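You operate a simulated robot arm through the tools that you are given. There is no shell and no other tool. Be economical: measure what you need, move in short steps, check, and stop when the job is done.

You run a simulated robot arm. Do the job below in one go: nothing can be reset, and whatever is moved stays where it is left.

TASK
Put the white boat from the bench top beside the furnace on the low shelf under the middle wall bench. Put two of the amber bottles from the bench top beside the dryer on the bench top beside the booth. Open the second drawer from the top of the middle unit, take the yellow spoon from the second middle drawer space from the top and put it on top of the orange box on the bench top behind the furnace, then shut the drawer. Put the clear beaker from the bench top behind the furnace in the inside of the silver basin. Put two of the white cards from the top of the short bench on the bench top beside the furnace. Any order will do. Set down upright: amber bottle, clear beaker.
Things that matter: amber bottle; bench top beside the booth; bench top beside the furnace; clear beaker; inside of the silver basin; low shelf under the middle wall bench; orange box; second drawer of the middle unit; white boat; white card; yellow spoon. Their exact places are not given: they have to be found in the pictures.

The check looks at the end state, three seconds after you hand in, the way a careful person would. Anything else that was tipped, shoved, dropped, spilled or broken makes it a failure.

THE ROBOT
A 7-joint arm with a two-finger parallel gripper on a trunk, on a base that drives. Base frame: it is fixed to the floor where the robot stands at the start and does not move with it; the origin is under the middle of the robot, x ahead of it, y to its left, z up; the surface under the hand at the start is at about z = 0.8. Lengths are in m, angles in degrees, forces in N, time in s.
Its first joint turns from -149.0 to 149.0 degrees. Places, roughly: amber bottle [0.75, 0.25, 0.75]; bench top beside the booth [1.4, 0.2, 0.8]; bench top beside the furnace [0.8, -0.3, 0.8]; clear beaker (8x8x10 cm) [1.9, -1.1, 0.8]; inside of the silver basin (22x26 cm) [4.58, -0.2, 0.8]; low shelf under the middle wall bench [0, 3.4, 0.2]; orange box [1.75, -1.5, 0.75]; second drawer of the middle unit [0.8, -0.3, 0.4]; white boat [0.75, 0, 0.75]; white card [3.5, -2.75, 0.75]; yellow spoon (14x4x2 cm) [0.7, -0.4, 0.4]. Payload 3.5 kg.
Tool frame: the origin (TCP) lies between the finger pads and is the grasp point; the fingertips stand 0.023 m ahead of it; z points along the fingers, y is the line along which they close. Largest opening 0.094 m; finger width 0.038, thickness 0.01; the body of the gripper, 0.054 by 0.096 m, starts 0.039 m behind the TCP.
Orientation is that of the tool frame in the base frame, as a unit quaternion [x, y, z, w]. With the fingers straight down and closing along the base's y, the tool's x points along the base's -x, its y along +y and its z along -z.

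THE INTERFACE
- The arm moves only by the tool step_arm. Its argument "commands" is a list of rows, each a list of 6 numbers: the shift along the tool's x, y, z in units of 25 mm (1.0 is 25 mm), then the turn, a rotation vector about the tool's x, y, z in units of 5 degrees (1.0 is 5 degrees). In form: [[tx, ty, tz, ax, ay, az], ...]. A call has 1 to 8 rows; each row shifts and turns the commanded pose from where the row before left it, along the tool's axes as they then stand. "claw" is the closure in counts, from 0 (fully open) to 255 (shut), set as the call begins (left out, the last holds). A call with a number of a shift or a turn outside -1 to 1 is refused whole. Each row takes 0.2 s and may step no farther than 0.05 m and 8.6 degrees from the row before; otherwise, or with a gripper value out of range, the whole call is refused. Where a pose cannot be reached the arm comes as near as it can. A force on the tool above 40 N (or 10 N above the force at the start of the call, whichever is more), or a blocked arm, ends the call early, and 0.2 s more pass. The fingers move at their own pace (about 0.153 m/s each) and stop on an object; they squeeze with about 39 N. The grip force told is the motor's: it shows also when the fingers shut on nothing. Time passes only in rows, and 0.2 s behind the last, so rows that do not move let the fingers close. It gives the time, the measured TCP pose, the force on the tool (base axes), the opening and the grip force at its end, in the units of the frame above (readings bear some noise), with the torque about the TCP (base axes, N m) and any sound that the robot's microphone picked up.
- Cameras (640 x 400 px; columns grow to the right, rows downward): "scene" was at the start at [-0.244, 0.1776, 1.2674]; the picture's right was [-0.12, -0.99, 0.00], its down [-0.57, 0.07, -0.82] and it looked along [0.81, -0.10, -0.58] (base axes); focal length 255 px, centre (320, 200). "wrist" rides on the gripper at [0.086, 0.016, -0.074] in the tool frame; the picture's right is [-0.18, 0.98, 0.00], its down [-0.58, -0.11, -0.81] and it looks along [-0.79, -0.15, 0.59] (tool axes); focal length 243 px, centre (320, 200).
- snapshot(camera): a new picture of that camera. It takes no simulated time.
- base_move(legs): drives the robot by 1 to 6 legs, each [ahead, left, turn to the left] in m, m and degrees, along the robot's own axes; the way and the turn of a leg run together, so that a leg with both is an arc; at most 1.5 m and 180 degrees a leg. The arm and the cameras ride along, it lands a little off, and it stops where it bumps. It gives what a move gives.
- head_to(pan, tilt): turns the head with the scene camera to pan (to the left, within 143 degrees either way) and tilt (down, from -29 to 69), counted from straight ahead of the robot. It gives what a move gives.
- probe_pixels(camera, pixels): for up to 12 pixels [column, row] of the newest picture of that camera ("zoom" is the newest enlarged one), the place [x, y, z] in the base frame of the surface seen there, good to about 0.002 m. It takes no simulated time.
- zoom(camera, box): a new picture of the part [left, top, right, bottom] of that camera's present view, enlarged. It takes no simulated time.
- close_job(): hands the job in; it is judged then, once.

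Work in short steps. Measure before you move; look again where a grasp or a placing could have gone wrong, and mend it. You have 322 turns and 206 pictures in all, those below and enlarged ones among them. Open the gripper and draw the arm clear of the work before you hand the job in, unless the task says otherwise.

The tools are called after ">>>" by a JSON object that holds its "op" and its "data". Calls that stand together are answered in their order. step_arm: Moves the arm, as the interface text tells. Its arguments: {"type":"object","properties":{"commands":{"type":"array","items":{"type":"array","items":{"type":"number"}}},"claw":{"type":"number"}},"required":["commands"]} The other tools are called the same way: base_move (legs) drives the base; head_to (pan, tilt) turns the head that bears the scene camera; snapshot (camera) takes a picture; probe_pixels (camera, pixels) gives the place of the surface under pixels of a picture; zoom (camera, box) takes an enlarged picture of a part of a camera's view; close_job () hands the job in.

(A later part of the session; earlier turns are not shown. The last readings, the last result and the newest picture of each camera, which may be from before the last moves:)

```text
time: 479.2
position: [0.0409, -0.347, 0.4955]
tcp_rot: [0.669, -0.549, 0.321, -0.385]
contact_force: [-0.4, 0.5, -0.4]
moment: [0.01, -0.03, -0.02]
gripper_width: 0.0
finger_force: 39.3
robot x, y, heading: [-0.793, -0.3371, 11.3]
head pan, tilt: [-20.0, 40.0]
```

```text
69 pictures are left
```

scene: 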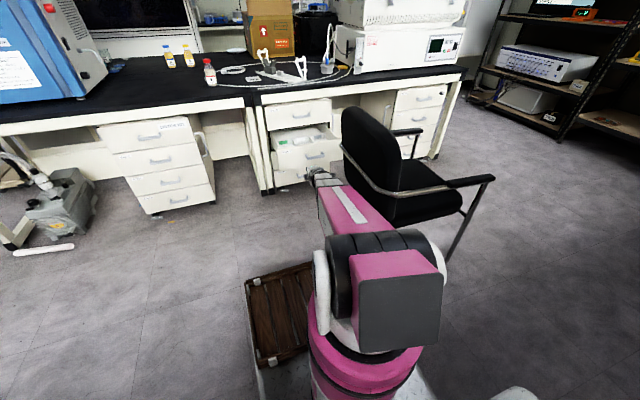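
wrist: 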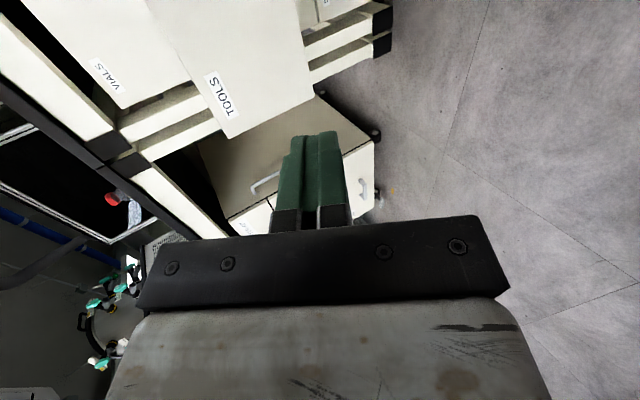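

Tool is in front of the drawer's left half. I lower 2 cm and drive forward to meet and push the drawer.

>>> {"op": "step_arm", "data": {"commands": [[0, 0.7, 0.4, 0, 0, 0]]}}

>>> {"op": "base_move", "data": {"legs": [[0.3, 0, 0]]}}

>>> {"op": "snapshot", "data": {"camera": "wrist"}}

>>> {"op": "zoom", "data": {"camera": "scene", "box": [220, 60, 400, 200]}}

```text
time: 479.6
position: [0.0401, -0.3471, 0.4765]
tcp_rot: [0.67, -0.549, 0.319, -0.384]
contact_force: [0.1, -0.6, -0.1]
moment: [0.01, 0.01, -0.01]
gripper_width: 0.0
finger_force: 38.8
robot x, y, heading: [-0.7951, -0.3396, 11.3]
head pan, tilt: [-20.0, 40.0]
```

```text
time: 481.7
position: [0.3362, -0.2888, 0.4764]
tcp_rot: [0.669, -0.55, 0.32, -0.384]
contact_force: [0.2, -0.7, -0.3]
moment: [0.0, 0.0, 0.02]
gripper_width: 0.0
finger_force: 38.7
robot x, y, heading: [-0.4968, -0.2801, 11.3]
head pan, tilt: [-20.0, 40.0]
```

```text
68 pictures are left
```

wrist: 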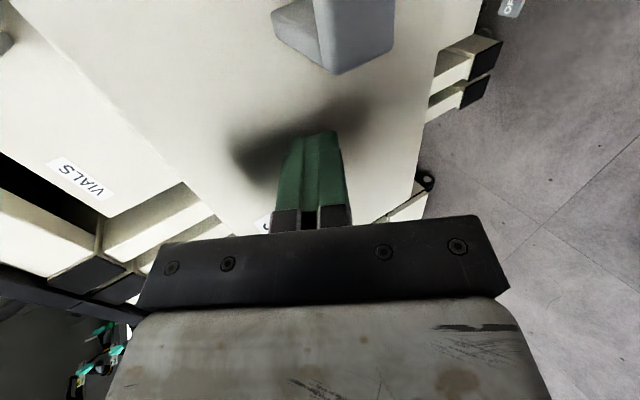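

```text
2.86 times, centred on (310, 130) of scene
```

zoom: 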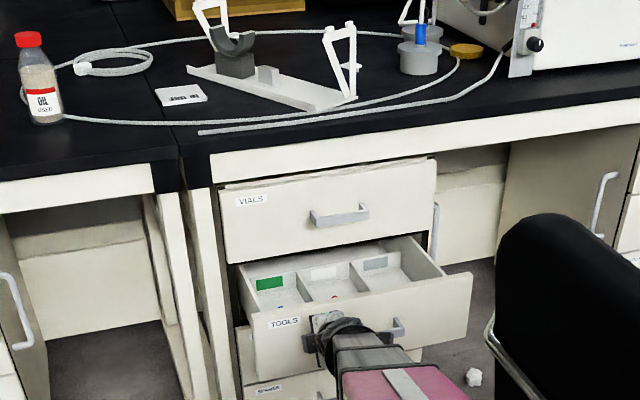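

The drawer already moves with almost no force. I push on 0.19 m.

>>> {"op": "base_move", "data": {"legs": [[0.185, 0, 0]]}}

>>> {"op": "zoom", "data": {"camera": "scene", "box": [220, 60, 400, 200]}}

```text
time: 483.2
position: [0.5182, -0.252, 0.4777]
tcp_rot: [0.669, -0.55, 0.319, -0.385]
contact_force: [0.3, -0.2, -0.2]
moment: [-0.01, -0.04, -0.02]
gripper_width: 0.0001
finger_force: 38.8
robot x, y, heading: [-0.3207, -0.2427, 11.4]
head pan, tilt: [-20.0, 40.0]
```

```text
2.86 times, centred on (310, 130) of scene
```

zoom: 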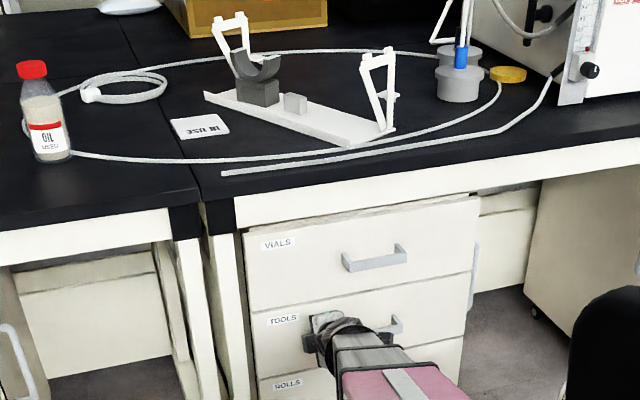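

Nearly shut. I push the last centimetre or two with the arm.

>>> {"op": "step_arm", "data": {"commands": [[0, -0.15, 0.26, 0, 0, 0], [0, -0.15, 0.26, 0, 0, 0], [0, -0.1, 0.17, 0, 0, 0]]}}

>>> {"op": "step_arm", "data": {"commands": [[0, -0.1, 0.17, 0, 0, 0], [0, -0.1, 0.17, 0, 0, 0], [0, 0, 0, 0, 0, 0]]}}

>>> {"op": "zoom", "data": {"camera": "scene", "box": [260, 120, 380, 210]}}

```text
time: 483.9
position: [0.5291, -0.2512, 0.4766]
tcp_rot: [0.669, -0.55, 0.319, -0.384]
contact_force: [-4.8, -0.2, 0.4]
moment: [0.01, 0.0, 0.12]
gripper_width: 0.0
finger_force: 39.0
robot x, y, heading: [-0.3165, -0.2403, 11.1]
head pan, tilt: [-20.0, 40.0]
stopped in row 3: the force on the tool passed its limit at 48 N (the readings are from after the stop); the commanded pose is now the measured one
```

```text
time: 484.3
position: [0.5292, -0.2496, 0.4773]
tcp_rot: [0.672, -0.549, 0.317, -0.383]
contact_force: [-4.9, -0.1, -0.1]
moment: [-0.03, 0.01, 0.08]
gripper_width: 0.0001
finger_force: 38.5
robot x, y, heading: [-0.3178, -0.2451, 11.3]
head pan, tilt: [-20.0, 40.0]
stopped in row 2: the force on the tool passed its limit at 47 N (the readings are from after the stop); the commanded pose is now the measured one
```

```text
4.44 times, centred on (320, 165) of scene
```

zoom: 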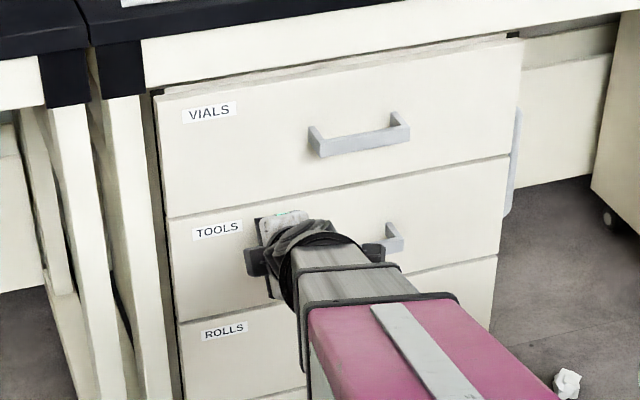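

The drawer is hard shut and flush. I back away, raise and straighten the tool, and check.

>>> {"op": "base_move", "data": {"legs": [[-0.45, 0.12, 0]]}}

>>> {"op": "step_arm", "data": {"commands": [[0, -0.87, -0.5, 0, 0, 0], [0, -0.87, -0.5, 0, 0, 0], [0, -0.87, -0.5, 0, 0, 0], [0, -0.87, -0.5, 0, 0, 0], [0, -0.87, -0.5, 0, 0, 0], [0, -0.87, -0.5, 0, 0, 0], [0, -0.87, -0.5, 0, 0, 0], [0, -0.87, -0.5, 0, 0, 0]]}}

>>> {"op": "step_arm", "data": {"commands": [[0, -0.87, -0.5, 0, 0, 0], [0, -0.87, -0.5, 0, 0, 0], [0, -0.87, -0.5, 0, 0, 0], [0, -0.87, -0.5, 0, 0, 0], [0, -0.87, -0.5, 0, 0, 0], [0, -0.87, -0.5, 0, 0, 0], [0, -0.87, -0.5, 0, 0, 0], [0, -0.87, -0.5, 0, 0, 0]]}}

>>> {"op": "step_arm", "data": {"commands": [[0, 0, -0.5, -1, 0, 0], [0, 0, -0.5, -1, 0, 0], [0, 0, -0.5, -1, 0, 0], [0, 0, -0.5, -1, 0, 0], [0, 0, -0.5, -1, 0, 0], [0, 0, -0.5, -1, 0, 0], [0, 0, -0.5, -1, 0, 0], [0, 0, -0.5, -1, 0, 0]]}}

>>> {"op": "step_arm", "data": {"commands": [[0, 0, -0.5, -1, 0, 0], [0, 0, -0.5, -1, 0, 0], [0, 0, -0.5, -1, 0, 0], [0, 0, -0.5, -1, 0, 0]]}}

>>> {"op": "snapshot", "data": {"camera": "scene"}}

```text
time: 487.1
position: [0.0621, -0.2218, 0.4765]
tcp_rot: [0.671, -0.55, 0.317, -0.383]
contact_force: [0.1, -0.2, -0.8]
moment: [0.02, 0.04, 0.0]
gripper_width: 0.0002
finger_force: 39.2
robot x, y, heading: [-0.7851, -0.2163, 11.4]
head pan, tilt: [-20.0, 40.0]
```

```text
time: 488.9
position: [0.0634, -0.22, 0.6782]
tcp_rot: [0.671, -0.55, 0.318, -0.383]
contact_force: [0.9, 0.7, 0.7]
moment: [-0.03, -0.05, -0.01]
gripper_width: 0.0
finger_force: 39.4
robot x, y, heading: [-0.7873, -0.2169, 11.4]
head pan, tilt: [-20.0, 40.0]
```

```text
time: 490.7
position: [0.0648, -0.2193, 0.8798]
tcp_rot: [0.671, -0.55, 0.318, -0.382]
contact_force: [-0.2, -0.3, 0.3]
moment: [0.03, -0.02, 0.03]
gripper_width: 0.0001
finger_force: 39.0
robot x, y, heading: [-0.7831, -0.2156, 11.5]
head pan, tilt: [-20.0, 40.0]
```

```text
time: 492.5
position: [-0.0006, -0.2317, 0.9509]
tcp_rot: [0.762, -0.625, 0.11, -0.129]
contact_force: [-0.3, 0.2, -0.6]
moment: [0.0, 0.01, -0.03]
gripper_width: 0.0003
finger_force: 39.1
robot x, y, heading: [-0.7832, -0.2189, 11.3]
head pan, tilt: [-20.0, 40.0]
```

```text
time: 493.5
position: [-0.0095, -0.2338, 0.9998]
tcp_rot: [0.773, -0.635, 0.0, 0.005]
contact_force: [-0.2, -0.3, 0.0]
moment: [-0.02, 0.04, 0.0]
gripper_width: 0.0
finger_force: 39.4
robot x, y, heading: [-0.7875, -0.2149, 11.4]
head pan, tilt: [-20.0, 40.0]
```

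```text
64 pictures are left
```

scene: 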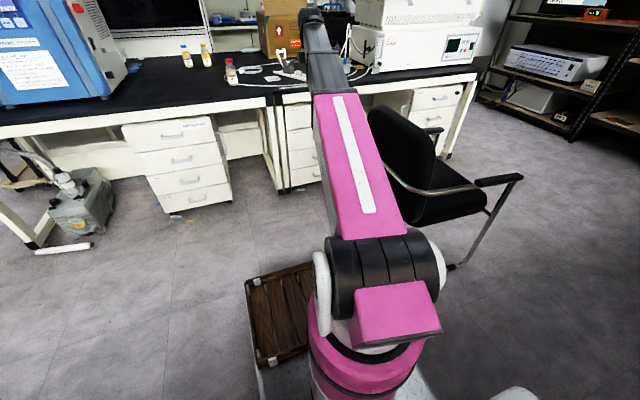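

The drawer unit looks closed. I go for the second card: back along the corridor and into the rear aisle.

>>> {"op": "base_move", "data": {"legs": [[-0.14, 0, 0], [0, 0, -90], [1.05, 0, 0], [1.0, 0, 0], [0, 0, 90], [0, -0.42, 0]]}}

```text
time: 514.5
position: [0.3285, -2.7087, 0.9998]
tcp_rot: [0.769, -0.639, 0.0, 0.004]
contact_force: [0.5, 0.5, -0.2]
moment: [0.02, -0.05, 0.01]
gripper_width: 0.0002
finger_force: 39.1
robot x, y, heading: [-0.45, -2.684, 10.4]
head pan, tilt: [-20.0, 40.0]
```

>>> {"op": "base_move", "data": {"legs": [[0, 0, 1.1], [1.5, 0, 0], [0.8, 0, 0]]}}

>>> {"op": "head_to", "data": {"pan": 10, "tilt": 35}}

>>> {"op": "snapshot", "data": {"camera": "scene"}}

```text
time: 526.3
position: [2.5969, -2.2338, 0.9995]
tcp_rot: [0.772, -0.635, 0.0, 0.003]
contact_force: [-0.3, -0.6, -0.1]
moment: [0.01, 0.01, 0.01]
gripper_width: 0.0001
finger_force: 39.4
robot x, y, heading: [1.8204, -2.216, 11.2]
head pan, tilt: [-20.0, 40.0]
```

```text
time: 527.2
position: [2.5958, -2.2335, 0.9993]
tcp_rot: [0.772, -0.635, 0.0, 0.003]
contact_force: [0.4, 0.3, 1.2]
moment: [-0.01, -0.01, -0.01]
gripper_width: 0.0002
finger_force: 39.0
robot x, y, heading: [1.8157, -2.2123, 11.1]
head pan, tilt: [10.0, 35.0]
```

```text
63 pictures are left
```

scene: 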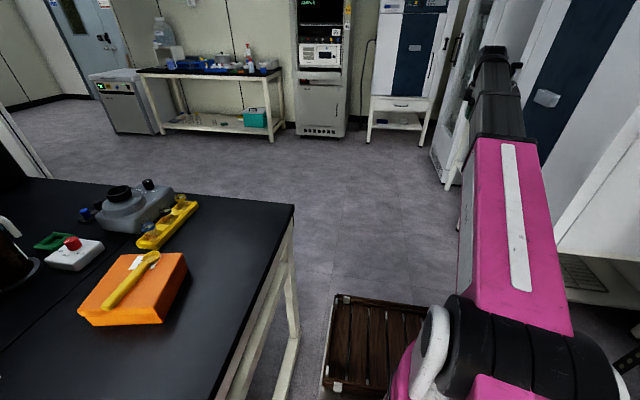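

The spoon is still on its box. I continue to the short bench.

>>> {"op": "base_move", "data": {"legs": [[1.0, 0, 0.3], [0.64, 0, 0], [0, 0.73, 0], [0, 0, -89.8], [0.62, 0, 0]]}}

>>> {"op": "head_to", "data": {"pan": 0, "tilt": 30}}

>>> {"op": "zoom", "data": {"camera": "scene", "box": [260, 90, 420, 200]}}

```text
time: 546.0
position: [3.4054, -2.5469, 1.0001]
tcp_rot: [-0.108, 0.994, 0.002, -0.003]
contact_force: [0.6, 0.6, -0.1]
moment: [0.02, 0.01, 0.05]
gripper_width: 0.0002
finger_force: 38.8
robot x, y, heading: [3.4091, -1.7717, -77.5]
head pan, tilt: [10.0, 35.0]
```

```text
time: 546.7
position: [3.4054, -2.5475, 0.9999]
tcp_rot: [-0.108, 0.994, 0.002, -0.004]
contact_force: [-0.6, -0.1, -0.2]
moment: [-0.01, -0.03, -0.03]
gripper_width: 0.0
finger_force: 38.7
robot x, y, heading: [3.4092, -1.7705, -77.6]
head pan, tilt: [0.0, 30.0]
```

```text
3.64 times, centred on (340, 145) of scene
```

zoom: 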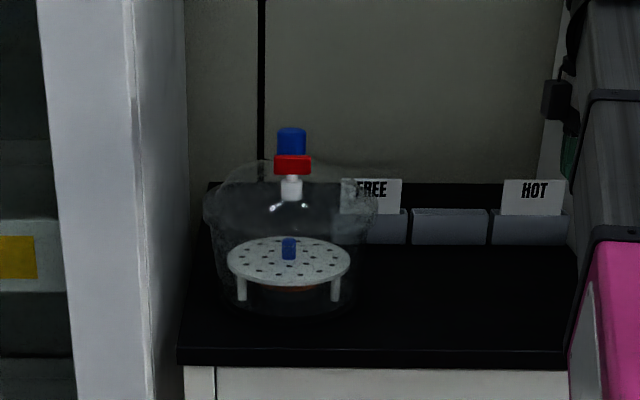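

I probe the FREE card and the vessel's knob.

>>> {"op": "probe_pixels", "data": {"camera": "zoom", "pixels": [[397, 184], [390, 200], [385, 190], [345, 183], [291, 135], [370, 205], [400, 215], [205, 205], [375, 215]]}}

```text
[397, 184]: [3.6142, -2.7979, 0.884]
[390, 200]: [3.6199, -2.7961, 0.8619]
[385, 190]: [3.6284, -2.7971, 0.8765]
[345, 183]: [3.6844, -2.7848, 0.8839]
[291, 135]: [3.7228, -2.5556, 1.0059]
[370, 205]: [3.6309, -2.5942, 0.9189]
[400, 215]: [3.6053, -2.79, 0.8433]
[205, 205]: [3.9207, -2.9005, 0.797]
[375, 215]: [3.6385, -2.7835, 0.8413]
```

FREE card centre: (3.649,-2.7915). I drive 0.13 m ahead, then move the tool behind the vessel to above the card.

>>> {"op": "base_move", "data": {"legs": [[0.13, 0, -0.8]]}}

>>> {"op": "step_arm", "data": {"commands": [[0, -0.92, -0.25, 0, 0, 0], [0, -0.92, -0.25, 0, 0, 0], [0, -0.92, -0.25, 0, 0, 0], [0, -0.92, -0.25, 0, 0, 0], [0, -0.92, -0.25, 0, 0, 0], [0, -0.92, -0.25, 0, 0, 0], [0, -0.92, -0.25, 0, 0, 0]], "claw": 130}}

>>> {"op": "step_arm", "data": {"commands": [[-0.93, 0, 0, 0, 0, 0], [-0.93, 0, 0, 0, 0, 0], [-0.93, 0, 0, 0, 0, 0], [-0.93, 0, 0, 0, 0, 0], [-0.93, 0, 0, 0, 0, 0], [-0.93, 0, 0, 0, 0, 0], [-0.93, 0, 0, 0, 0, 0], [-0.93, 0, 0, 0, 0, 0]]}}

>>> {"op": "snapshot", "data": {"camera": "wrist"}}

>>> {"op": "snapshot", "data": {"camera": "scene"}}

```text
time: 548.0
position: [3.4237, -2.6753, 0.9995]
tcp_rot: [-0.102, 0.995, 0.002, -0.002]
contact_force: [0.4, -0.8, 0.2]
moment: [0.02, -0.01, 0.02]
gripper_width: 0.0
finger_force: 39.0
robot x, y, heading: [3.4353, -1.8981, -78.2]
head pan, tilt: [0.0, 30.0]
```

```text
time: 549.6
position: [3.458, -2.8326, 1.0417]
tcp_rot: [-0.102, 0.995, 0.002, -0.003]
contact_force: [0.4, 0.3, 0.1]
moment: [0.01, 0.0, -0.01]
gripper_width: 0.0461
finger_force: 0.0
robot x, y, heading: [3.4347, -1.9013, -78.3]
head pan, tilt: [0.0, 30.0]
```

```text
time: 551.4
position: [3.6386, -2.7961, 1.0424]
tcp_rot: [-0.101, 0.995, 0.002, -0.003]
contact_force: [0.4, -1.2, 0.3]
moment: [0.02, -0.01, -0.03]
gripper_width: 0.0457
finger_force: 0.1
robot x, y, heading: [3.4373, -1.8976, -77.9]
head pan, tilt: [0.0, 30.0]
```

```text
61 pictures are left
```

wrist: 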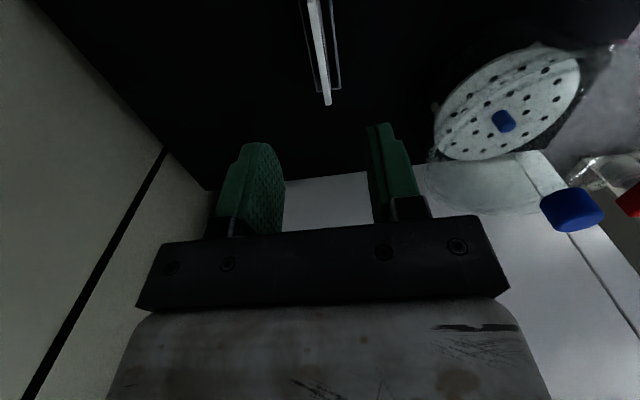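

```text
60 pictures are left
```

scene: 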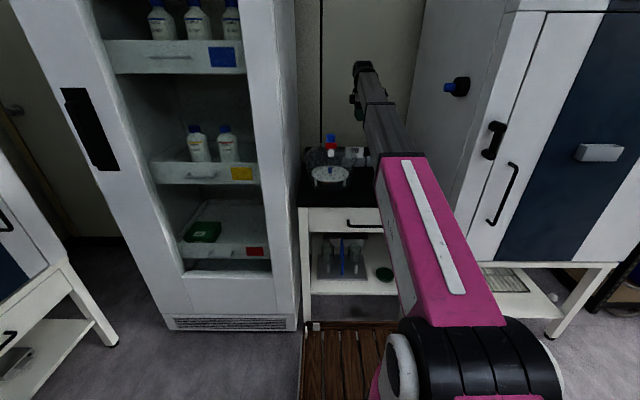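

Above the card. I descend in two steps and grip.

>>> {"op": "step_arm", "data": {"commands": [[-0.3, 0.1, 1, 0, 0, 0], [0, 0, 1, 0, 0, 0], [0, 0, 1, 0, 0, 0], [0, 0, 1, 0, 0, 0], [0, 0, 1, 0, 0, 0]]}}

>>> {"op": "snapshot", "data": {"camera": "wrist"}}

```text
time: 552.6
position: [3.6443, -2.7889, 0.9153]
tcp_rot: [-0.102, 0.995, 0.002, -0.002]
contact_force: [0.3, -0.5, 0.0]
moment: [0.01, -0.02, -0.03]
gripper_width: 0.0462
finger_force: 0.0
robot x, y, heading: [3.4382, -1.897, -78.2]
head pan, tilt: [0.0, 30.0]
```

```text
59 pictures are left
```

wrist: 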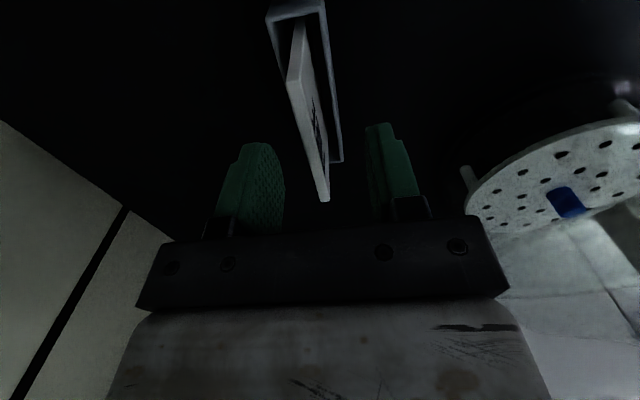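

>>> {"op": "step_arm", "data": {"commands": [[0, -0.1, 1, 0, 0, 0], [0, 0, 0.68, 0, 0, 0]]}}

>>> {"op": "step_arm", "data": {"commands": [[0, 0, 0, 0, 0, 0], [0, 0, 0, 0, 0, 0], [0, 0, 0, 0, 0, 0]], "claw": 255}}

>>> {"op": "step_arm", "data": {"commands": [[0, 0, -0.5, 0, 0, 0], [0, 0, -1, 0, 0, 0], [0, 0, -1, 0, 0, 0], [0, 0, -1, 0, 0, 0], [0, 0, -1, 0, 0, 0], [0, 0, -1, 0, 0, 0], [0, 0, -1, 0, 0, 0]]}}

>>> {"op": "snapshot", "data": {"camera": "wrist"}}

>>> {"op": "zoom", "data": {"camera": "scene", "box": [290, 50, 430, 190]}}

```text
time: 553.2
position: [3.6445, -2.793, 0.8739]
tcp_rot: [-0.102, 0.995, 0.002, -0.002]
contact_force: [0.7, -1.0, -0.1]
moment: [-0.01, 0.03, 0.0]
gripper_width: 0.0463
finger_force: 0.1
robot x, y, heading: [3.4379, -1.8996, -78.1]
head pan, tilt: [0.0, 30.0]
```

```text
time: 554.0
position: [3.6435, -2.7917, 0.8752]
tcp_rot: [-0.102, 0.995, 0.002, -0.003]
contact_force: [0.0, 0.6, 1.8]
moment: [0.05, 0.01, -0.01]
gripper_width: 0.0063
finger_force: 38.9
robot x, y, heading: [3.438, -1.8941, -78.3]
head pan, tilt: [0.0, 30.0]
```

```text
time: 555.6
position: [3.6449, -2.7932, 1.0379]
tcp_rot: [-0.102, 0.995, 0.003, -0.002]
contact_force: [-0.2, -0.4, -0.7]
moment: [-0.04, 0.02, 0.01]
gripper_width: 0.006
finger_force: 39.0
robot x, y, heading: [3.4348, -1.8951, -78.2]
head pan, tilt: [0.0, 30.0]
```

```text
58 pictures are left
```

wrist: 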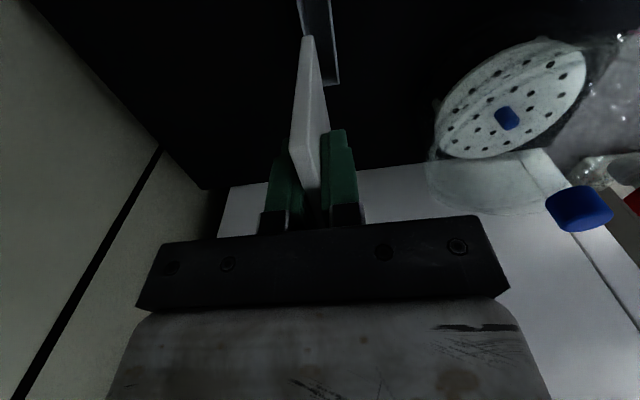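

```text
2.86 times, centred on (360, 120) of scene
```

zoom: 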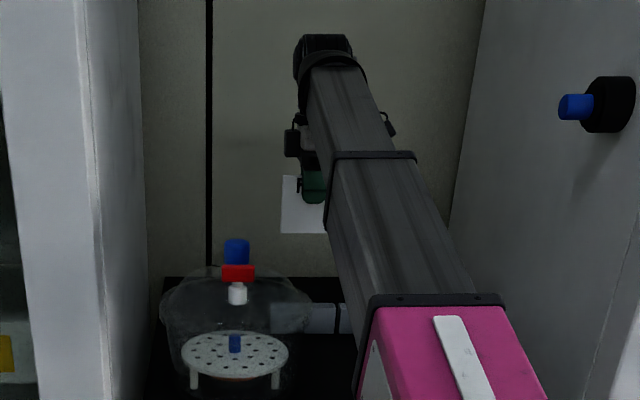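

FREE is in hand. I shift away from the vessel's knob, then back out and retrace the route to the front bench.

>>> {"op": "step_arm", "data": {"commands": [[1, 0, 0, 0, 0, 0], [1, 0, 0, 0, 0, 0], [1, 0, 0, 0, 0, 0], [1, 0, 0, 0, 0, 0], [1, 0, 0, 0, 0, 0], [1, 0, 0, 0, 0, 0], [1, 0, 0, 0, 0, 0]]}}

>>> {"op": "base_move", "data": {"legs": [[-0.77, 0, 0]]}}

>>> {"op": "step_arm", "data": {"commands": [[-0.5, 1, 0, 0, 0, 0], [-0.5, 1, 0, 0, 0, 0], [0, 1, 0, 0, 0, 0], [0, 1, 0, 0, 0, 0], [0, 1, 0, 0, 0, 0], [0, 1, 0, 0, 0, 0], [0, 1, 0, 0, 0, 0]]}}

>>> {"op": "base_move", "data": {"legs": [[0, 0, -90], [0, 0.72, 0]]}}

```text
time: 557.2
position: [3.4741, -2.828, 1.0383]
tcp_rot: [-0.102, 0.995, 0.002, -0.003]
contact_force: [0.9, 0.4, -0.6]
moment: [-0.01, -0.02, 0.03]
gripper_width: 0.0061
finger_force: 39.3
robot x, y, heading: [3.4379, -1.8995, -78.2]
head pan, tilt: [0.0, 30.0]
```

```text
time: 561.4
position: [3.3161, -2.0746, 1.0392]
tcp_rot: [-0.102, 0.995, 0.002, -0.003]
contact_force: [0.0, 0.3, -0.1]
moment: [-0.03, 0.02, -0.02]
gripper_width: 0.0062
finger_force: 39.2
robot x, y, heading: [3.2789, -1.1404, -78.4]
head pan, tilt: [0.0, 30.0]
```

```text
time: 563.0
position: [3.3054, -1.8974, 1.0395]
tcp_rot: [-0.101, 0.995, 0.002, -0.003]
contact_force: [-0.2, -0.5, -0.3]
moment: [-0.01, -0.01, 0.02]
gripper_width: 0.0063
finger_force: 38.7
robot x, y, heading: [3.2775, -1.1456, -78.0]
head pan, tilt: [0.0, 30.0]
```

```text
time: 570.7
position: [2.6654, -1.8703, 1.0394]
tcp_rot: [0.635, 0.772, 0.004, -0.001]
contact_force: [-0.5, 1.3, 0.4]
moment: [-0.01, -0.02, 0.0]
gripper_width: 0.0063
finger_force: 39.1
robot x, y, heading: [3.4166, -1.8518, -169.2]
head pan, tilt: [0.0, 30.0]
```

>>> {"op": "base_move", "data": {"legs": [[0, 0.05, 0.7], [1.4, 0, 0], [1.3, 0, 0], [0.96, 0, 0]]}}

```text
time: 589.0
position: [-0.9135, -2.6898, 1.0384]
tcp_rot: [0.629, 0.777, 0.003, 0.0]
contact_force: [-0.3, -0.1, 0.7]
moment: [-0.01, 0.02, 0.01]
gripper_width: 0.006
finger_force: 39.2
robot x, y, heading: [-0.1575, -2.6551, -167.7]
head pan, tilt: [0.0, 30.0]
```

>>> {"op": "base_move", "data": {"legs": [[0, 0, -90.8], [0, 0.27, 0], [1.4, 0, 0], [1.12, 0, 0], [0, 0, -90]]}}

>>> {"op": "head_to", "data": {"pan": -15, "tilt": 35}}

>>> {"op": "snapshot", "data": {"camera": "scene"}}

```text
time: 610.6
position: [-0.1494, -0.2094, 1.0398]
tcp_rot: [0.77, -0.638, 0.0, 0.004]
contact_force: [-0.2, 0.2, -0.3]
moment: [0.06, 0.01, 0.0]
gripper_width: 0.0063
finger_force: 39.1
robot x, y, heading: [-0.9078, -0.2285, 10.8]
head pan, tilt: [0.0, 30.0]
```

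```text
time: 611.4
position: [-0.149, -0.2096, 1.0397]
tcp_rot: [0.77, -0.638, 0.0, 0.004]
contact_force: [0.0, -0.8, 0.6]
moment: [0.0, 0.01, -0.02]
gripper_width: 0.0061
finger_force: 38.6
robot x, y, heading: [-0.9048, -0.2254, 11.0]
head pan, tilt: [-15.0, 35.0]
```

```text
56 pictures are left
```

scene: 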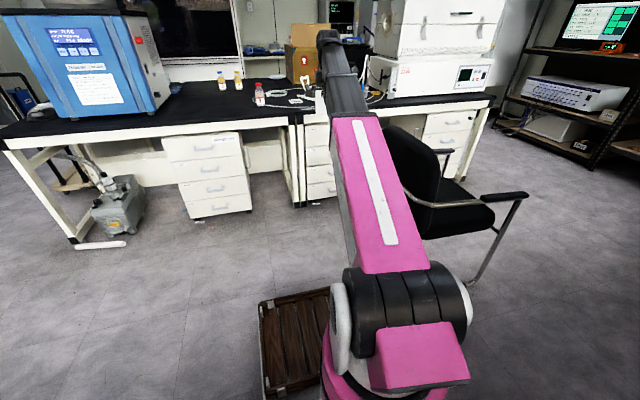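

I drive up to the bench; card 2 will go just behind card 1, left of the tube holder.

>>> {"op": "base_move", "data": {"legs": [[0.78, 0, 0.4]]}}

>>> {"op": "head_to", "data": {"pan": -12, "tilt": 40}}

>>> {"op": "snapshot", "data": {"camera": "scene"}}

```text
time: 615.6
position: [0.6169, -0.0557, 1.0389]
tcp_rot: [0.773, -0.635, 0.0, 0.004]
contact_force: [0.5, 0.0, -1.4]
moment: [-0.02, 0.0, -0.01]
gripper_width: 0.0062
finger_force: 39.4
robot x, y, heading: [-0.1345, -0.077, 11.1]
head pan, tilt: [-15.0, 35.0]
```

```text
time: 616.2
position: [0.6177, -0.0566, 1.0393]
tcp_rot: [0.772, -0.635, 0.0, 0.004]
contact_force: [-0.9, -0.7, -0.5]
moment: [-0.01, 0.02, -0.02]
gripper_width: 0.0063
finger_force: 39.3
robot x, y, heading: [-0.1422, -0.0781, 11.2]
head pan, tilt: [-12.0, 40.0]
```

```text
55 pictures are left
```

scene: 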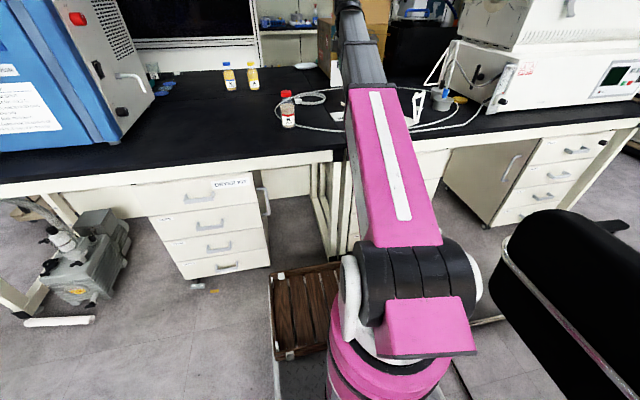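

I pitch the tool forward 50 degrees while extending over the spot.

>>> {"op": "step_arm", "data": {"commands": [[0.35, -0.9, 0, 1, 0, 0], [0.35, -0.9, 0, 1, 0, 0], [0.35, -0.9, 0, 1, 0, 0], [0.35, -0.8, 0.3, 1, 0, 0], [0, -0.8, 0.3, 1, 0, 0], [0, -0.7, 0.5, 1, 0, 0], [0, -0.6, 0.5, 1, 0, 0], [0, -0.6, 0.5, 1, 0, 0]]}}

>>> {"op": "step_arm", "data": {"commands": [[0, 0, 0, 1, 0, 0], [0, 0, 0, 1, 0, 0]]}}

>>> {"op": "snapshot", "data": {"camera": "wrist"}}

>>> {"op": "zoom", "data": {"camera": "scene", "box": [260, 40, 440, 160]}}

```text
time: 618.0
position: [0.7906, -0.0586, 1.0328]
tcp_rot: [0.726, -0.597, 0.218, -0.262]
contact_force: [-0.2, 0.5, -1.2]
moment: [0.02, 0.04, -0.01]
gripper_width: 0.0061
finger_force: 39.4
robot x, y, heading: [-0.1359, -0.074, 11.4]
head pan, tilt: [-12.0, 40.0]
```

```text
time: 618.6
position: [0.7892, -0.058, 1.0332]
tcp_rot: [0.701, -0.575, 0.27, -0.323]
contact_force: [-0.6, -0.6, -0.9]
moment: [0.01, -0.02, -0.02]
gripper_width: 0.0063
finger_force: 39.0
robot x, y, heading: [-0.137, -0.0753, 11.3]
head pan, tilt: [-12.0, 40.0]
```

```text
54 pictures are left
```

wrist: 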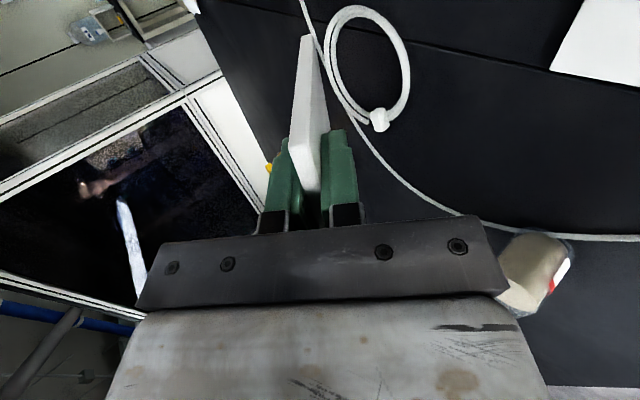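

```text
3.33 times, centred on (350, 100) of scene
```

zoom: 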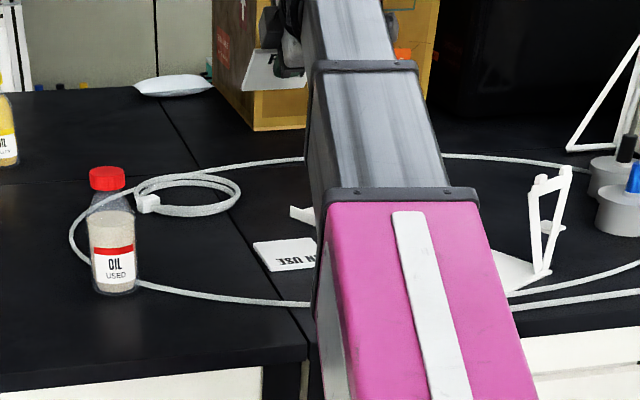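

I probe the holder's left end, card 1's edges, and the seam in this view.

>>> {"op": "probe_pixels", "data": {"camera": "zoom", "pixels": [[293, 209], [303, 220], [300, 206], [256, 243], [308, 238], [272, 270], [242, 240], [230, 222], [265, 225], [285, 228]]}}

```text
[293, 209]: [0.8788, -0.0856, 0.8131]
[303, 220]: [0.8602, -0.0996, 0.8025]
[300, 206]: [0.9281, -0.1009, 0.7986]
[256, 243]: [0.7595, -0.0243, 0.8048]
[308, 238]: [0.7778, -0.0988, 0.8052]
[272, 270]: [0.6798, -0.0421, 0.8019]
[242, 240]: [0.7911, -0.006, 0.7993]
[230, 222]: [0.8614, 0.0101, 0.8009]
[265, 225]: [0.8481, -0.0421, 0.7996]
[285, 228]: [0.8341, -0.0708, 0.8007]
```

Clear: 1 cm from the holder tip and the seam on either side. I lower.

>>> {"op": "step_arm", "data": {"commands": [[0, 0.857, 0.908, 0, 0, 0], [0, 0.857, 0.908, 0, 0, 0], [0, 0.857, 0.908, 0, 0, 0], [0, 0.857, 0.908, 0, 0, 0], [0, 0.857, 0.908, 0, 0, 0]]}}

>>> {"op": "step_arm", "data": {"commands": [[0, 0.77, 0.64, 0, 0, 0], [0, 0, 0, 0, 0, 0]]}}

>>> {"op": "zoom", "data": {"camera": "scene", "box": [280, 50, 380, 130]}}

>>> {"op": "snapshot", "data": {"camera": "wrist"}}

```text
time: 619.8
position: [0.8076, -0.0542, 0.8774]
tcp_rot: [0.701, -0.576, 0.269, -0.323]
contact_force: [0.3, 0.5, -0.6]
moment: [0.01, 0.01, 0.04]
gripper_width: 0.0062
finger_force: 39.0
robot x, y, heading: [-0.1339, -0.0774, 11.2]
head pan, tilt: [-12.0, 40.0]
```

```text
time: 620.4
position: [0.8068, -0.0556, 0.8542]
tcp_rot: [0.701, -0.576, 0.269, -0.323]
contact_force: [0.1, 0.2, -0.8]
moment: [-0.02, -0.01, 0.01]
gripper_width: 0.0062
finger_force: 39.3
robot x, y, heading: [-0.1385, -0.0759, 11.2]
head pan, tilt: [-12.0, 40.0]
```

```text
5.00 times, centred on (330, 90) of scene
```

zoom: 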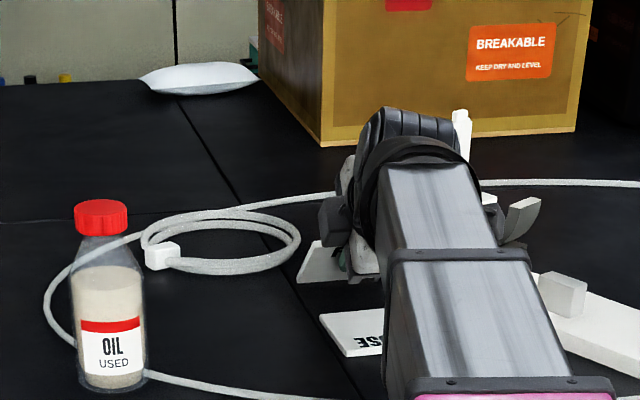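

```text
51 pictures are left
```

wrist: 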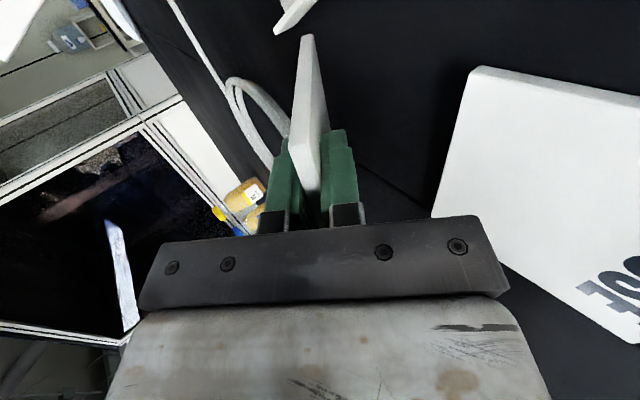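

>>> {"op": "step_arm", "data": {"commands": [[0, 0.15, 0.13, 0, 0, 0], [0, 0, 0, 0, 0, 0]]}}

>>> {"op": "step_arm", "data": {"commands": [[0, 0.1, 0.08, 0, 0, 0], [0, 0, 0, 0, 0, 0]]}}

```text
time: 621.0
position: [0.8085, -0.0557, 0.8479]
tcp_rot: [0.701, -0.575, 0.27, -0.324]
contact_force: [0.5, -0.1, 2.7]
moment: [0.15, -0.1, 0.01]
gripper_width: 0.0062
finger_force: 38.8
robot x, y, heading: [-0.1364, -0.0762, 11.0]
head pan, tilt: [-12.0, 40.0]
```

```text
time: 621.6
position: [0.8071, -0.0557, 0.8471]
tcp_rot: [0.7, -0.576, 0.27, -0.324]
contact_force: [-5.7, 0.0, 25.4]
moment: [0.5, -1.05, 0.08]
gripper_width: 0.0065
finger_force: 38.7
robot x, y, heading: [-0.1395, -0.0772, 11.2]
head pan, tilt: [-12.0, 40.0]
```

Contact. I ease up, part the fingers slightly and withdraw along the tool axis.

>>> {"op": "step_arm", "data": {"commands": [[0, -0.1, -0.08, 0, 0, 0], [0, 0, 0, 0, 0, 0]]}}

>>> {"op": "step_arm", "data": {"commands": [[0, 0, 0, 0, 0, 0], [0, 0, 0, 0, 0, 0]], "claw": 180}}

>>> {"op": "step_arm", "data": {"commands": [[0, 0, -0.6, 0, 0, 0], [0, 0, -1, 0, 0, 0], [0, 0, -1, 0, 0, 0], [0, 0, -1, 0, 0, 0], [0, 0, -1, 0, 0, 0], [0, -0.5, -1, 0, 0, 0]]}}

>>> {"op": "snapshot", "data": {"camera": "wrist"}}

>>> {"op": "zoom", "data": {"camera": "scene", "box": [280, 50, 380, 130]}}

```text
time: 622.2
position: [0.8084, -0.0557, 0.8471]
tcp_rot: [0.701, -0.575, 0.269, -0.323]
contact_force: [2.8, 0.8, 6.2]
moment: [0.21, -0.41, -0.06]
gripper_width: 0.0062
finger_force: 39.4
robot x, y, heading: [-0.1386, -0.0785, 11.4]
head pan, tilt: [-12.0, 40.0]
```

```text
time: 622.8
position: [0.807, -0.0559, 0.8474]
tcp_rot: [0.702, -0.575, 0.269, -0.322]
contact_force: [0.6, -0.7, 0.1]
moment: [0.0, 0.02, 0.01]
gripper_width: 0.0279
finger_force: 0.2
robot x, y, heading: [-0.1363, -0.0763, 11.2]
head pan, tilt: [-12.0, 40.0]
```

```text
time: 624.2
position: [0.7099, -0.0727, 0.9491]
tcp_rot: [0.702, -0.575, 0.269, -0.323]
contact_force: [-0.2, 0.0, -0.1]
moment: [0.01, 0.01, 0.0]
gripper_width: 0.0276
finger_force: 0.2
robot x, y, heading: [-0.1371, -0.0776, 11.5]
head pan, tilt: [-12.0, 40.0]
```

```text
50 pictures are left
```

wrist: 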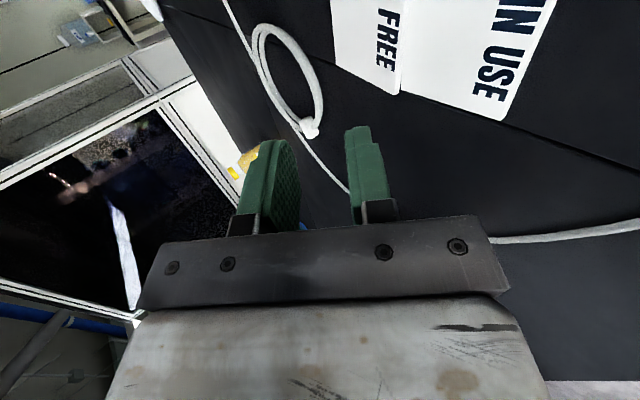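

```text
5.00 times, centred on (330, 90) of scene
```

zoom: 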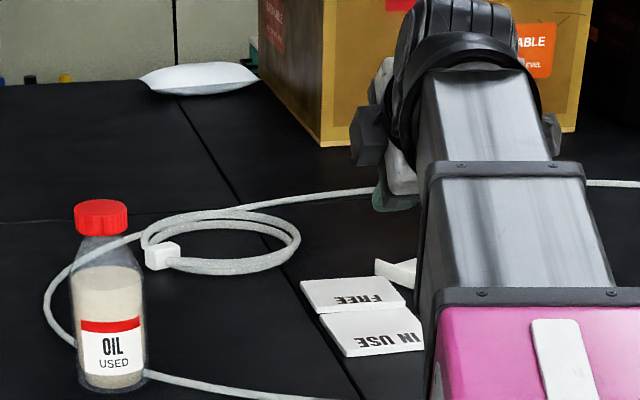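

Both cards lie flat side by side. I probe whether FREE overlaps IN USE.

>>> {"op": "probe_pixels", "data": {"camera": "zoom", "pixels": [[303, 283], [345, 290], [330, 308], [395, 302], [375, 280], [345, 318], [380, 330], [410, 325], [318, 300], [325, 325]]}}

```text
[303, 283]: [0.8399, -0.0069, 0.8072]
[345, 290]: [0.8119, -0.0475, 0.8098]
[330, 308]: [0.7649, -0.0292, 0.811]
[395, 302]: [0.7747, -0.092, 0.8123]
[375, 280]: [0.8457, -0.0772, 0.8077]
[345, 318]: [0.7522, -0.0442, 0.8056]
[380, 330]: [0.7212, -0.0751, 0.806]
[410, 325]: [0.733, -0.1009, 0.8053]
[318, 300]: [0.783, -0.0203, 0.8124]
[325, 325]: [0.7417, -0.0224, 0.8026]
```

FREE's near edge rides a few mm on IN USE. I close the fingers, press lightly on IN USE and draw it 2 cm toward me so both lie flat.

>>> {"op": "step_arm", "data": {"commands": [[0, 0.77, 0.64, 0, 0, 0], [0, 0.77, 0.64, 0, 0, 0], [0, 0.77, 0.64, 0, 0, 0], [0, 0.77, 0.64, 0, 0, 0], [0, 0.42, 0.35, 0, 0, 0], [0, 0, 0, 0, 0, 0]], "claw": 255}}

>>> {"op": "step_arm", "data": {"commands": [[0, 0.1, 0.085, 0, 0, 0], [0, 0, 0, 0, 0, 0]]}}

>>> {"op": "step_arm", "data": {"commands": [[0, 0.08, 0.07, 0, 0, 0], [0, 0, 0, 0, 0, 0]]}}

```text
time: 625.6
position: [0.7101, -0.0754, 0.8346]
tcp_rot: [0.702, -0.575, 0.269, -0.323]
contact_force: [0.2, 0.1, 0.2]
moment: [-0.01, -0.01, 0.01]
gripper_width: 0.0
finger_force: 38.7
robot x, y, heading: [-0.1364, -0.0756, 11.0]
head pan, tilt: [-12.0, 40.0]
```

```text
time: 626.2
position: [0.7091, -0.0748, 0.8323]
tcp_rot: [0.701, -0.576, 0.269, -0.323]
contact_force: [-0.6, -0.1, -0.1]
moment: [-0.02, -0.01, 0.0]
gripper_width: 0.0
finger_force: 39.1
robot x, y, heading: [-0.1339, -0.0764, 11.2]
head pan, tilt: [-12.0, 40.0]
```

```text
time: 626.8
position: [0.7101, -0.0743, 0.829]
tcp_rot: [0.702, -0.575, 0.269, -0.323]
contact_force: [0.0, -0.1, 0.5]
moment: [0.04, 0.01, 0.03]
gripper_width: 0.0
finger_force: 38.3
robot x, y, heading: [-0.1399, -0.0784, 10.9]
head pan, tilt: [-12.0, 40.0]
```

>>> {"op": "step_arm", "data": {"commands": [[0, 0.05, 0.04, 0, 0, 0], [0, 0, 0, 0, 0, 0]]}}

>>> {"op": "step_arm", "data": {"commands": [[0, 0.05, 0.04, 0, 0, 0], [0, 0, 0, 0, 0, 0]]}}

```text
time: 627.4
position: [0.7098, -0.0753, 0.828]
tcp_rot: [0.7, -0.576, 0.27, -0.324]
contact_force: [-1.2, 1.5, 10.1]
moment: [0.09, -0.11, 0.0]
gripper_width: 0.0
finger_force: 39.1
robot x, y, heading: [-0.1363, -0.0756, 11.5]
head pan, tilt: [-12.0, 40.0]
```

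```text
time: 628.0
position: [0.7096, -0.076, 0.8271]
tcp_rot: [0.7, -0.576, 0.27, -0.325]
contact_force: [-0.1, -0.3, 26.5]
moment: [0.1, -0.3, -0.01]
gripper_width: 0.0002
finger_force: 39.1
robot x, y, heading: [-0.1395, -0.0751, 11.2]
head pan, tilt: [-12.0, 40.0]
```

Pressing with 26 N. I draw back 1.8 cm, then lift.

>>> {"op": "step_arm", "data": {"commands": [[0, 0.154, -0.184, 0, 0, 0], [0, 0.154, -0.184, 0, 0, 0], [0, 0.154, -0.184, 0, 0, 0]]}}

>>> {"op": "step_arm", "data": {"commands": [[0, -0.77, -0.64, 0, 0, 0], [0, -0.77, -0.64, 0, 0, 0], [0, -0.77, -0.64, 0, 0, 0], [0, -0.77, -0.64, 0, 0, 0], [0, -0.77, -0.64, 0, 0, 0]]}}

>>> {"op": "zoom", "data": {"camera": "scene", "box": [280, 50, 380, 130]}}

>>> {"op": "probe_pixels", "data": {"camera": "zoom", "pixels": [[303, 283], [345, 290], [330, 308], [395, 302], [375, 280], [345, 328], [380, 340], [405, 332], [318, 300], [340, 316]]}}

```text
time: 628.8
position: [0.6938, -0.0783, 0.8274]
tcp_rot: [0.699, -0.576, 0.271, -0.325]
contact_force: [7.5, 1.5, 28.3]
moment: [0.1, -0.46, -0.04]
gripper_width: 0.0002
finger_force: 38.6
robot x, y, heading: [-0.1371, -0.0717, 11.2]
head pan, tilt: [-12.0, 40.0]
```

```text
time: 630.0
position: [0.6932, -0.077, 0.9528]
tcp_rot: [0.701, -0.576, 0.269, -0.324]
contact_force: [1.0, -0.4, -0.7]
moment: [0.0, 0.0, -0.01]
gripper_width: 0.0
finger_force: 39.1
robot x, y, heading: [-0.1343, -0.0753, 11.1]
head pan, tilt: [-12.0, 40.0]
```

```text
5.00 times, centred on (330, 90) of scene
```

zoom: 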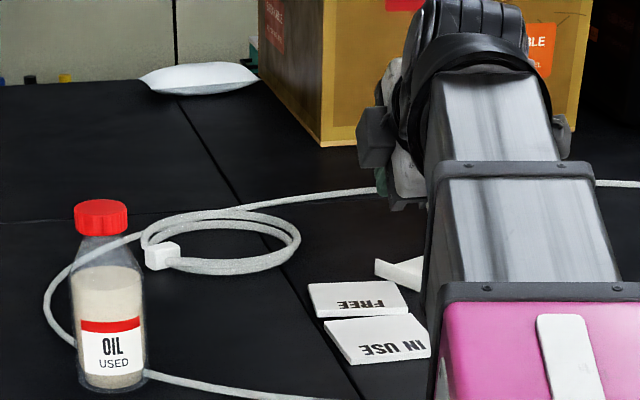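

```text
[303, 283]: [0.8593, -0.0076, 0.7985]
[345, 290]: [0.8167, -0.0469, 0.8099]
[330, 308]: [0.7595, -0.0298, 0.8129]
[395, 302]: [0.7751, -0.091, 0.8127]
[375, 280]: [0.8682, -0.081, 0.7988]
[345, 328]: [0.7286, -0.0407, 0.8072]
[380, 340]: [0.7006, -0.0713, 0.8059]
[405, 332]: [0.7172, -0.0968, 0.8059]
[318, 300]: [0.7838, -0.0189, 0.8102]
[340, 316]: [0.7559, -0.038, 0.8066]
```

FREE came along by friction. I press instead on FREE's far half and push it forward off the other card.

>>> {"op": "step_arm", "data": {"commands": [[0, -0.6, 0.715, 0, 0, 0], [0, -0.6, 0.715, 0, 0, 0], [0, -0.6, 0.715, 0, 0, 0], [0, -0.6, 0.715, 0, 0, 0], [0, -0.6, 0.715, 0, 0, 0], [0, 0.77, 0.64, 0, 0, 0], [0, 0.77, 0.64, 0, 0, 0], [0, 0.77, 0.64, 0, 0, 0]]}}

>>> {"op": "step_arm", "data": {"commands": [[0, 0.77, 0.64, 0, 0, 0], [0, 0.4, 0.33, 0, 0, 0], [0, 0, 0, 0, 0, 0]]}}

>>> {"op": "step_arm", "data": {"commands": [[0, 0.08, 0.07, 0, 0, 0], [0, 0, 0, 0, 0, 0]]}}

>>> {"op": "step_arm", "data": {"commands": [[0, 0.06, 0.05, 0, 0, 0], [0, 0, 0, 0, 0, 0]]}}

```text
time: 631.8
position: [0.8072, -0.0566, 0.8754]
tcp_rot: [0.701, -0.576, 0.268, -0.323]
contact_force: [-0.5, 0.1, -1.3]
moment: [0.0, -0.01, 0.01]
gripper_width: 0.0
finger_force: 38.9
robot x, y, heading: [-0.1387, -0.0746, 10.9]
head pan, tilt: [-12.0, 40.0]
```

```text
time: 632.6
position: [0.8076, -0.0572, 0.8375]
tcp_rot: [0.701, -0.576, 0.269, -0.323]
contact_force: [-0.1, -0.1, 0.4]
moment: [0.0, -0.02, -0.01]
gripper_width: 0.0
finger_force: 39.2
robot x, y, heading: [-0.1342, -0.0747, 11.2]
head pan, tilt: [-12.0, 40.0]
```

```text
time: 633.2
position: [0.8065, -0.0563, 0.8357]
tcp_rot: [0.702, -0.576, 0.269, -0.323]
contact_force: [0.1, 0.1, -0.7]
moment: [0.0, 0.02, 0.02]
gripper_width: 0.0001
finger_force: 38.8
robot x, y, heading: [-0.1359, -0.0748, 11.1]
head pan, tilt: [-12.0, 40.0]
```

```text
time: 633.8
position: [0.8061, -0.0558, 0.8335]
tcp_rot: [0.702, -0.575, 0.269, -0.323]
contact_force: [0.4, 0.7, -0.6]
moment: [-0.01, 0.0, 0.01]
gripper_width: 0.0001
finger_force: 38.3
robot x, y, heading: [-0.1327, -0.0792, 11.1]
head pan, tilt: [-12.0, 40.0]
```

>>> {"op": "step_arm", "data": {"commands": [[0, 0.06, 0.05, 0, 0, 0], [0, 0, 0, 0, 0, 0]]}}

>>> {"op": "step_arm", "data": {"commands": [[0, 0.05, 0.04, 0, 0, 0], [0, 0, 0, 0, 0, 0]]}}

```text
time: 634.4
position: [0.8068, -0.0566, 0.8311]
tcp_rot: [0.701, -0.575, 0.269, -0.324]
contact_force: [0.2, 0.5, 1.3]
moment: [0.02, -0.02, 0.0]
gripper_width: 0.0
finger_force: 39.2
robot x, y, heading: [-0.1371, -0.0744, 11.2]
head pan, tilt: [-12.0, 40.0]
```

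```text
time: 635.0
position: [0.8079, -0.0571, 0.8307]
tcp_rot: [0.7, -0.576, 0.27, -0.323]
contact_force: [0.1, -0.7, 11.6]
moment: [0.16, -0.14, -0.01]
gripper_width: 0.0
finger_force: 38.8
robot x, y, heading: [-0.1354, -0.0739, 11.2]
head pan, tilt: [-12.0, 40.0]
```

Pressing 12 N. I push it 2 cm forward and lift.

>>> {"op": "step_arm", "data": {"commands": [[0, -0.16, 0.215, 0, 0, 0], [0, -0.16, 0.215, 0, 0, 0], [0, -0.16, 0.215, 0, 0, 0]]}}

>>> {"op": "step_arm", "data": {"commands": [[0, -0.77, -0.64, 0, 0, 0], [0, -0.77, -0.64, 0, 0, 0], [0, -0.77, -0.64, 0, 0, 0], [0, -0.77, -0.64, 0, 0, 0], [0, -0.77, -0.64, 0, 0, 0]]}}

>>> {"op": "zoom", "data": {"camera": "scene", "box": [280, 50, 380, 130]}}

>>> {"op": "probe_pixels", "data": {"camera": "zoom", "pixels": [[345, 290], [325, 300], [330, 308], [390, 298], [345, 328], [318, 312], [340, 312], [335, 285]]}}

```text
time: 635.8
position: [0.826, -0.0506, 0.8285]
tcp_rot: [0.701, -0.575, 0.27, -0.324]
contact_force: [-1.7, 0.0, 9.3]
moment: [0.04, -0.06, 0.0]
gripper_width: 0.0001
finger_force: 38.6
robot x, y, heading: [-0.1363, -0.0768, 11.4]
head pan, tilt: [-12.0, 40.0]
```

```text
time: 637.0
position: [0.8278, -0.0514, 0.953]
tcp_rot: [0.702, -0.575, 0.269, -0.324]
contact_force: [0.7, -0.7, -0.1]
moment: [-0.01, -0.02, 0.02]
gripper_width: 0.0
finger_force: 39.0
robot x, y, heading: [-0.1402, -0.0759, 11.3]
head pan, tilt: [-12.0, 40.0]
```

```text
5.00 times, centred on (330, 90) of scene
```

zoom: 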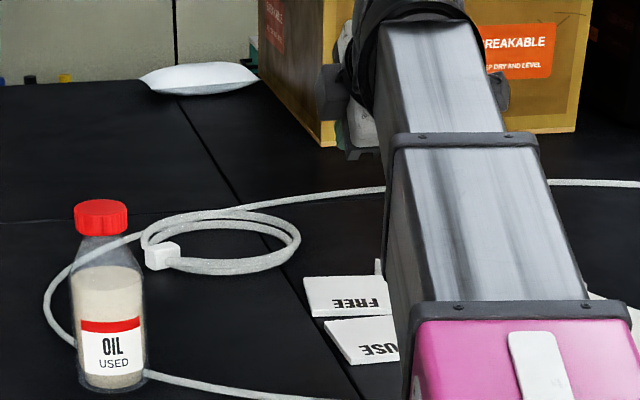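

```text
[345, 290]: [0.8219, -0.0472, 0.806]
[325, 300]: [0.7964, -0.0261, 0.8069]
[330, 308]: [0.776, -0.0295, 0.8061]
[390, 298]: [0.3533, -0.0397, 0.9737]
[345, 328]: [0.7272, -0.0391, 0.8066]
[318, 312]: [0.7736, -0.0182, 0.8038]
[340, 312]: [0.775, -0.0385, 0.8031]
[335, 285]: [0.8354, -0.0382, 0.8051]
```

Both cards now lie flat (z 0.806). I draw the arm up and back, and check the drawer and the bench.

>>> {"op": "step_arm", "data": {"commands": [[0, -0.77, -0.64, 0, 0, 0], [0, -0.77, -0.64, 0, 0, 0], [0, 0, -1, -1, 0, 0], [0, 0, -1, -1, 0, 0], [0, 0, -1, -1, 0, 0], [0, 0, 0, -1, 0, 0], [0, 0, 0, -1, 0, 0], [0, 0, 0, -1, 0, 0]], "claw": 0}}

>>> {"op": "base_move", "data": {"legs": [[-0.5, 0, 0], [0, 0.35, 0]]}}

>>> {"op": "head_to", "data": {"pan": -22, "tilt": 35}}

>>> {"op": "snapshot", "data": {"camera": "scene"}}

```text
time: 638.8
position: [0.7772, -0.0604, 1.0567]
tcp_rot: [0.761, -0.626, 0.11, -0.13]
contact_force: [0.9, 0.0, 0.0]
moment: [0.01, 0.01, 0.01]
gripper_width: 0.0939
finger_force: 0.0
robot x, y, heading: [-0.1423, -0.0794, 11.1]
head pan, tilt: [-12.0, 40.0]
```

```text
time: 643.6
position: [0.2168, 0.1804, 1.0558]
tcp_rot: [0.759, -0.628, 0.112, -0.13]
contact_force: [-0.5, -0.1, -1.2]
moment: [-0.01, -0.01, -0.01]
gripper_width: 0.0939
finger_force: 0.1
robot x, y, heading: [-0.699, 0.1698, 10.7]
head pan, tilt: [-12.0, 40.0]
```

```text
time: 644.4
position: [0.216, 0.1788, 1.0563]
tcp_rot: [0.759, -0.628, 0.111, -0.13]
contact_force: [0.5, 1.0, -0.8]
moment: [0.01, 0.01, 0.01]
gripper_width: 0.0942
finger_force: 0.1
robot x, y, heading: [-0.6955, 0.1698, 10.9]
head pan, tilt: [-22.0, 35.0]
```

```text
46 pictures are left
```

scene: 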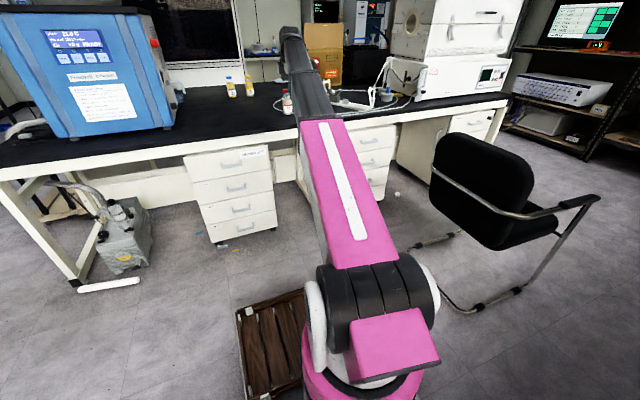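

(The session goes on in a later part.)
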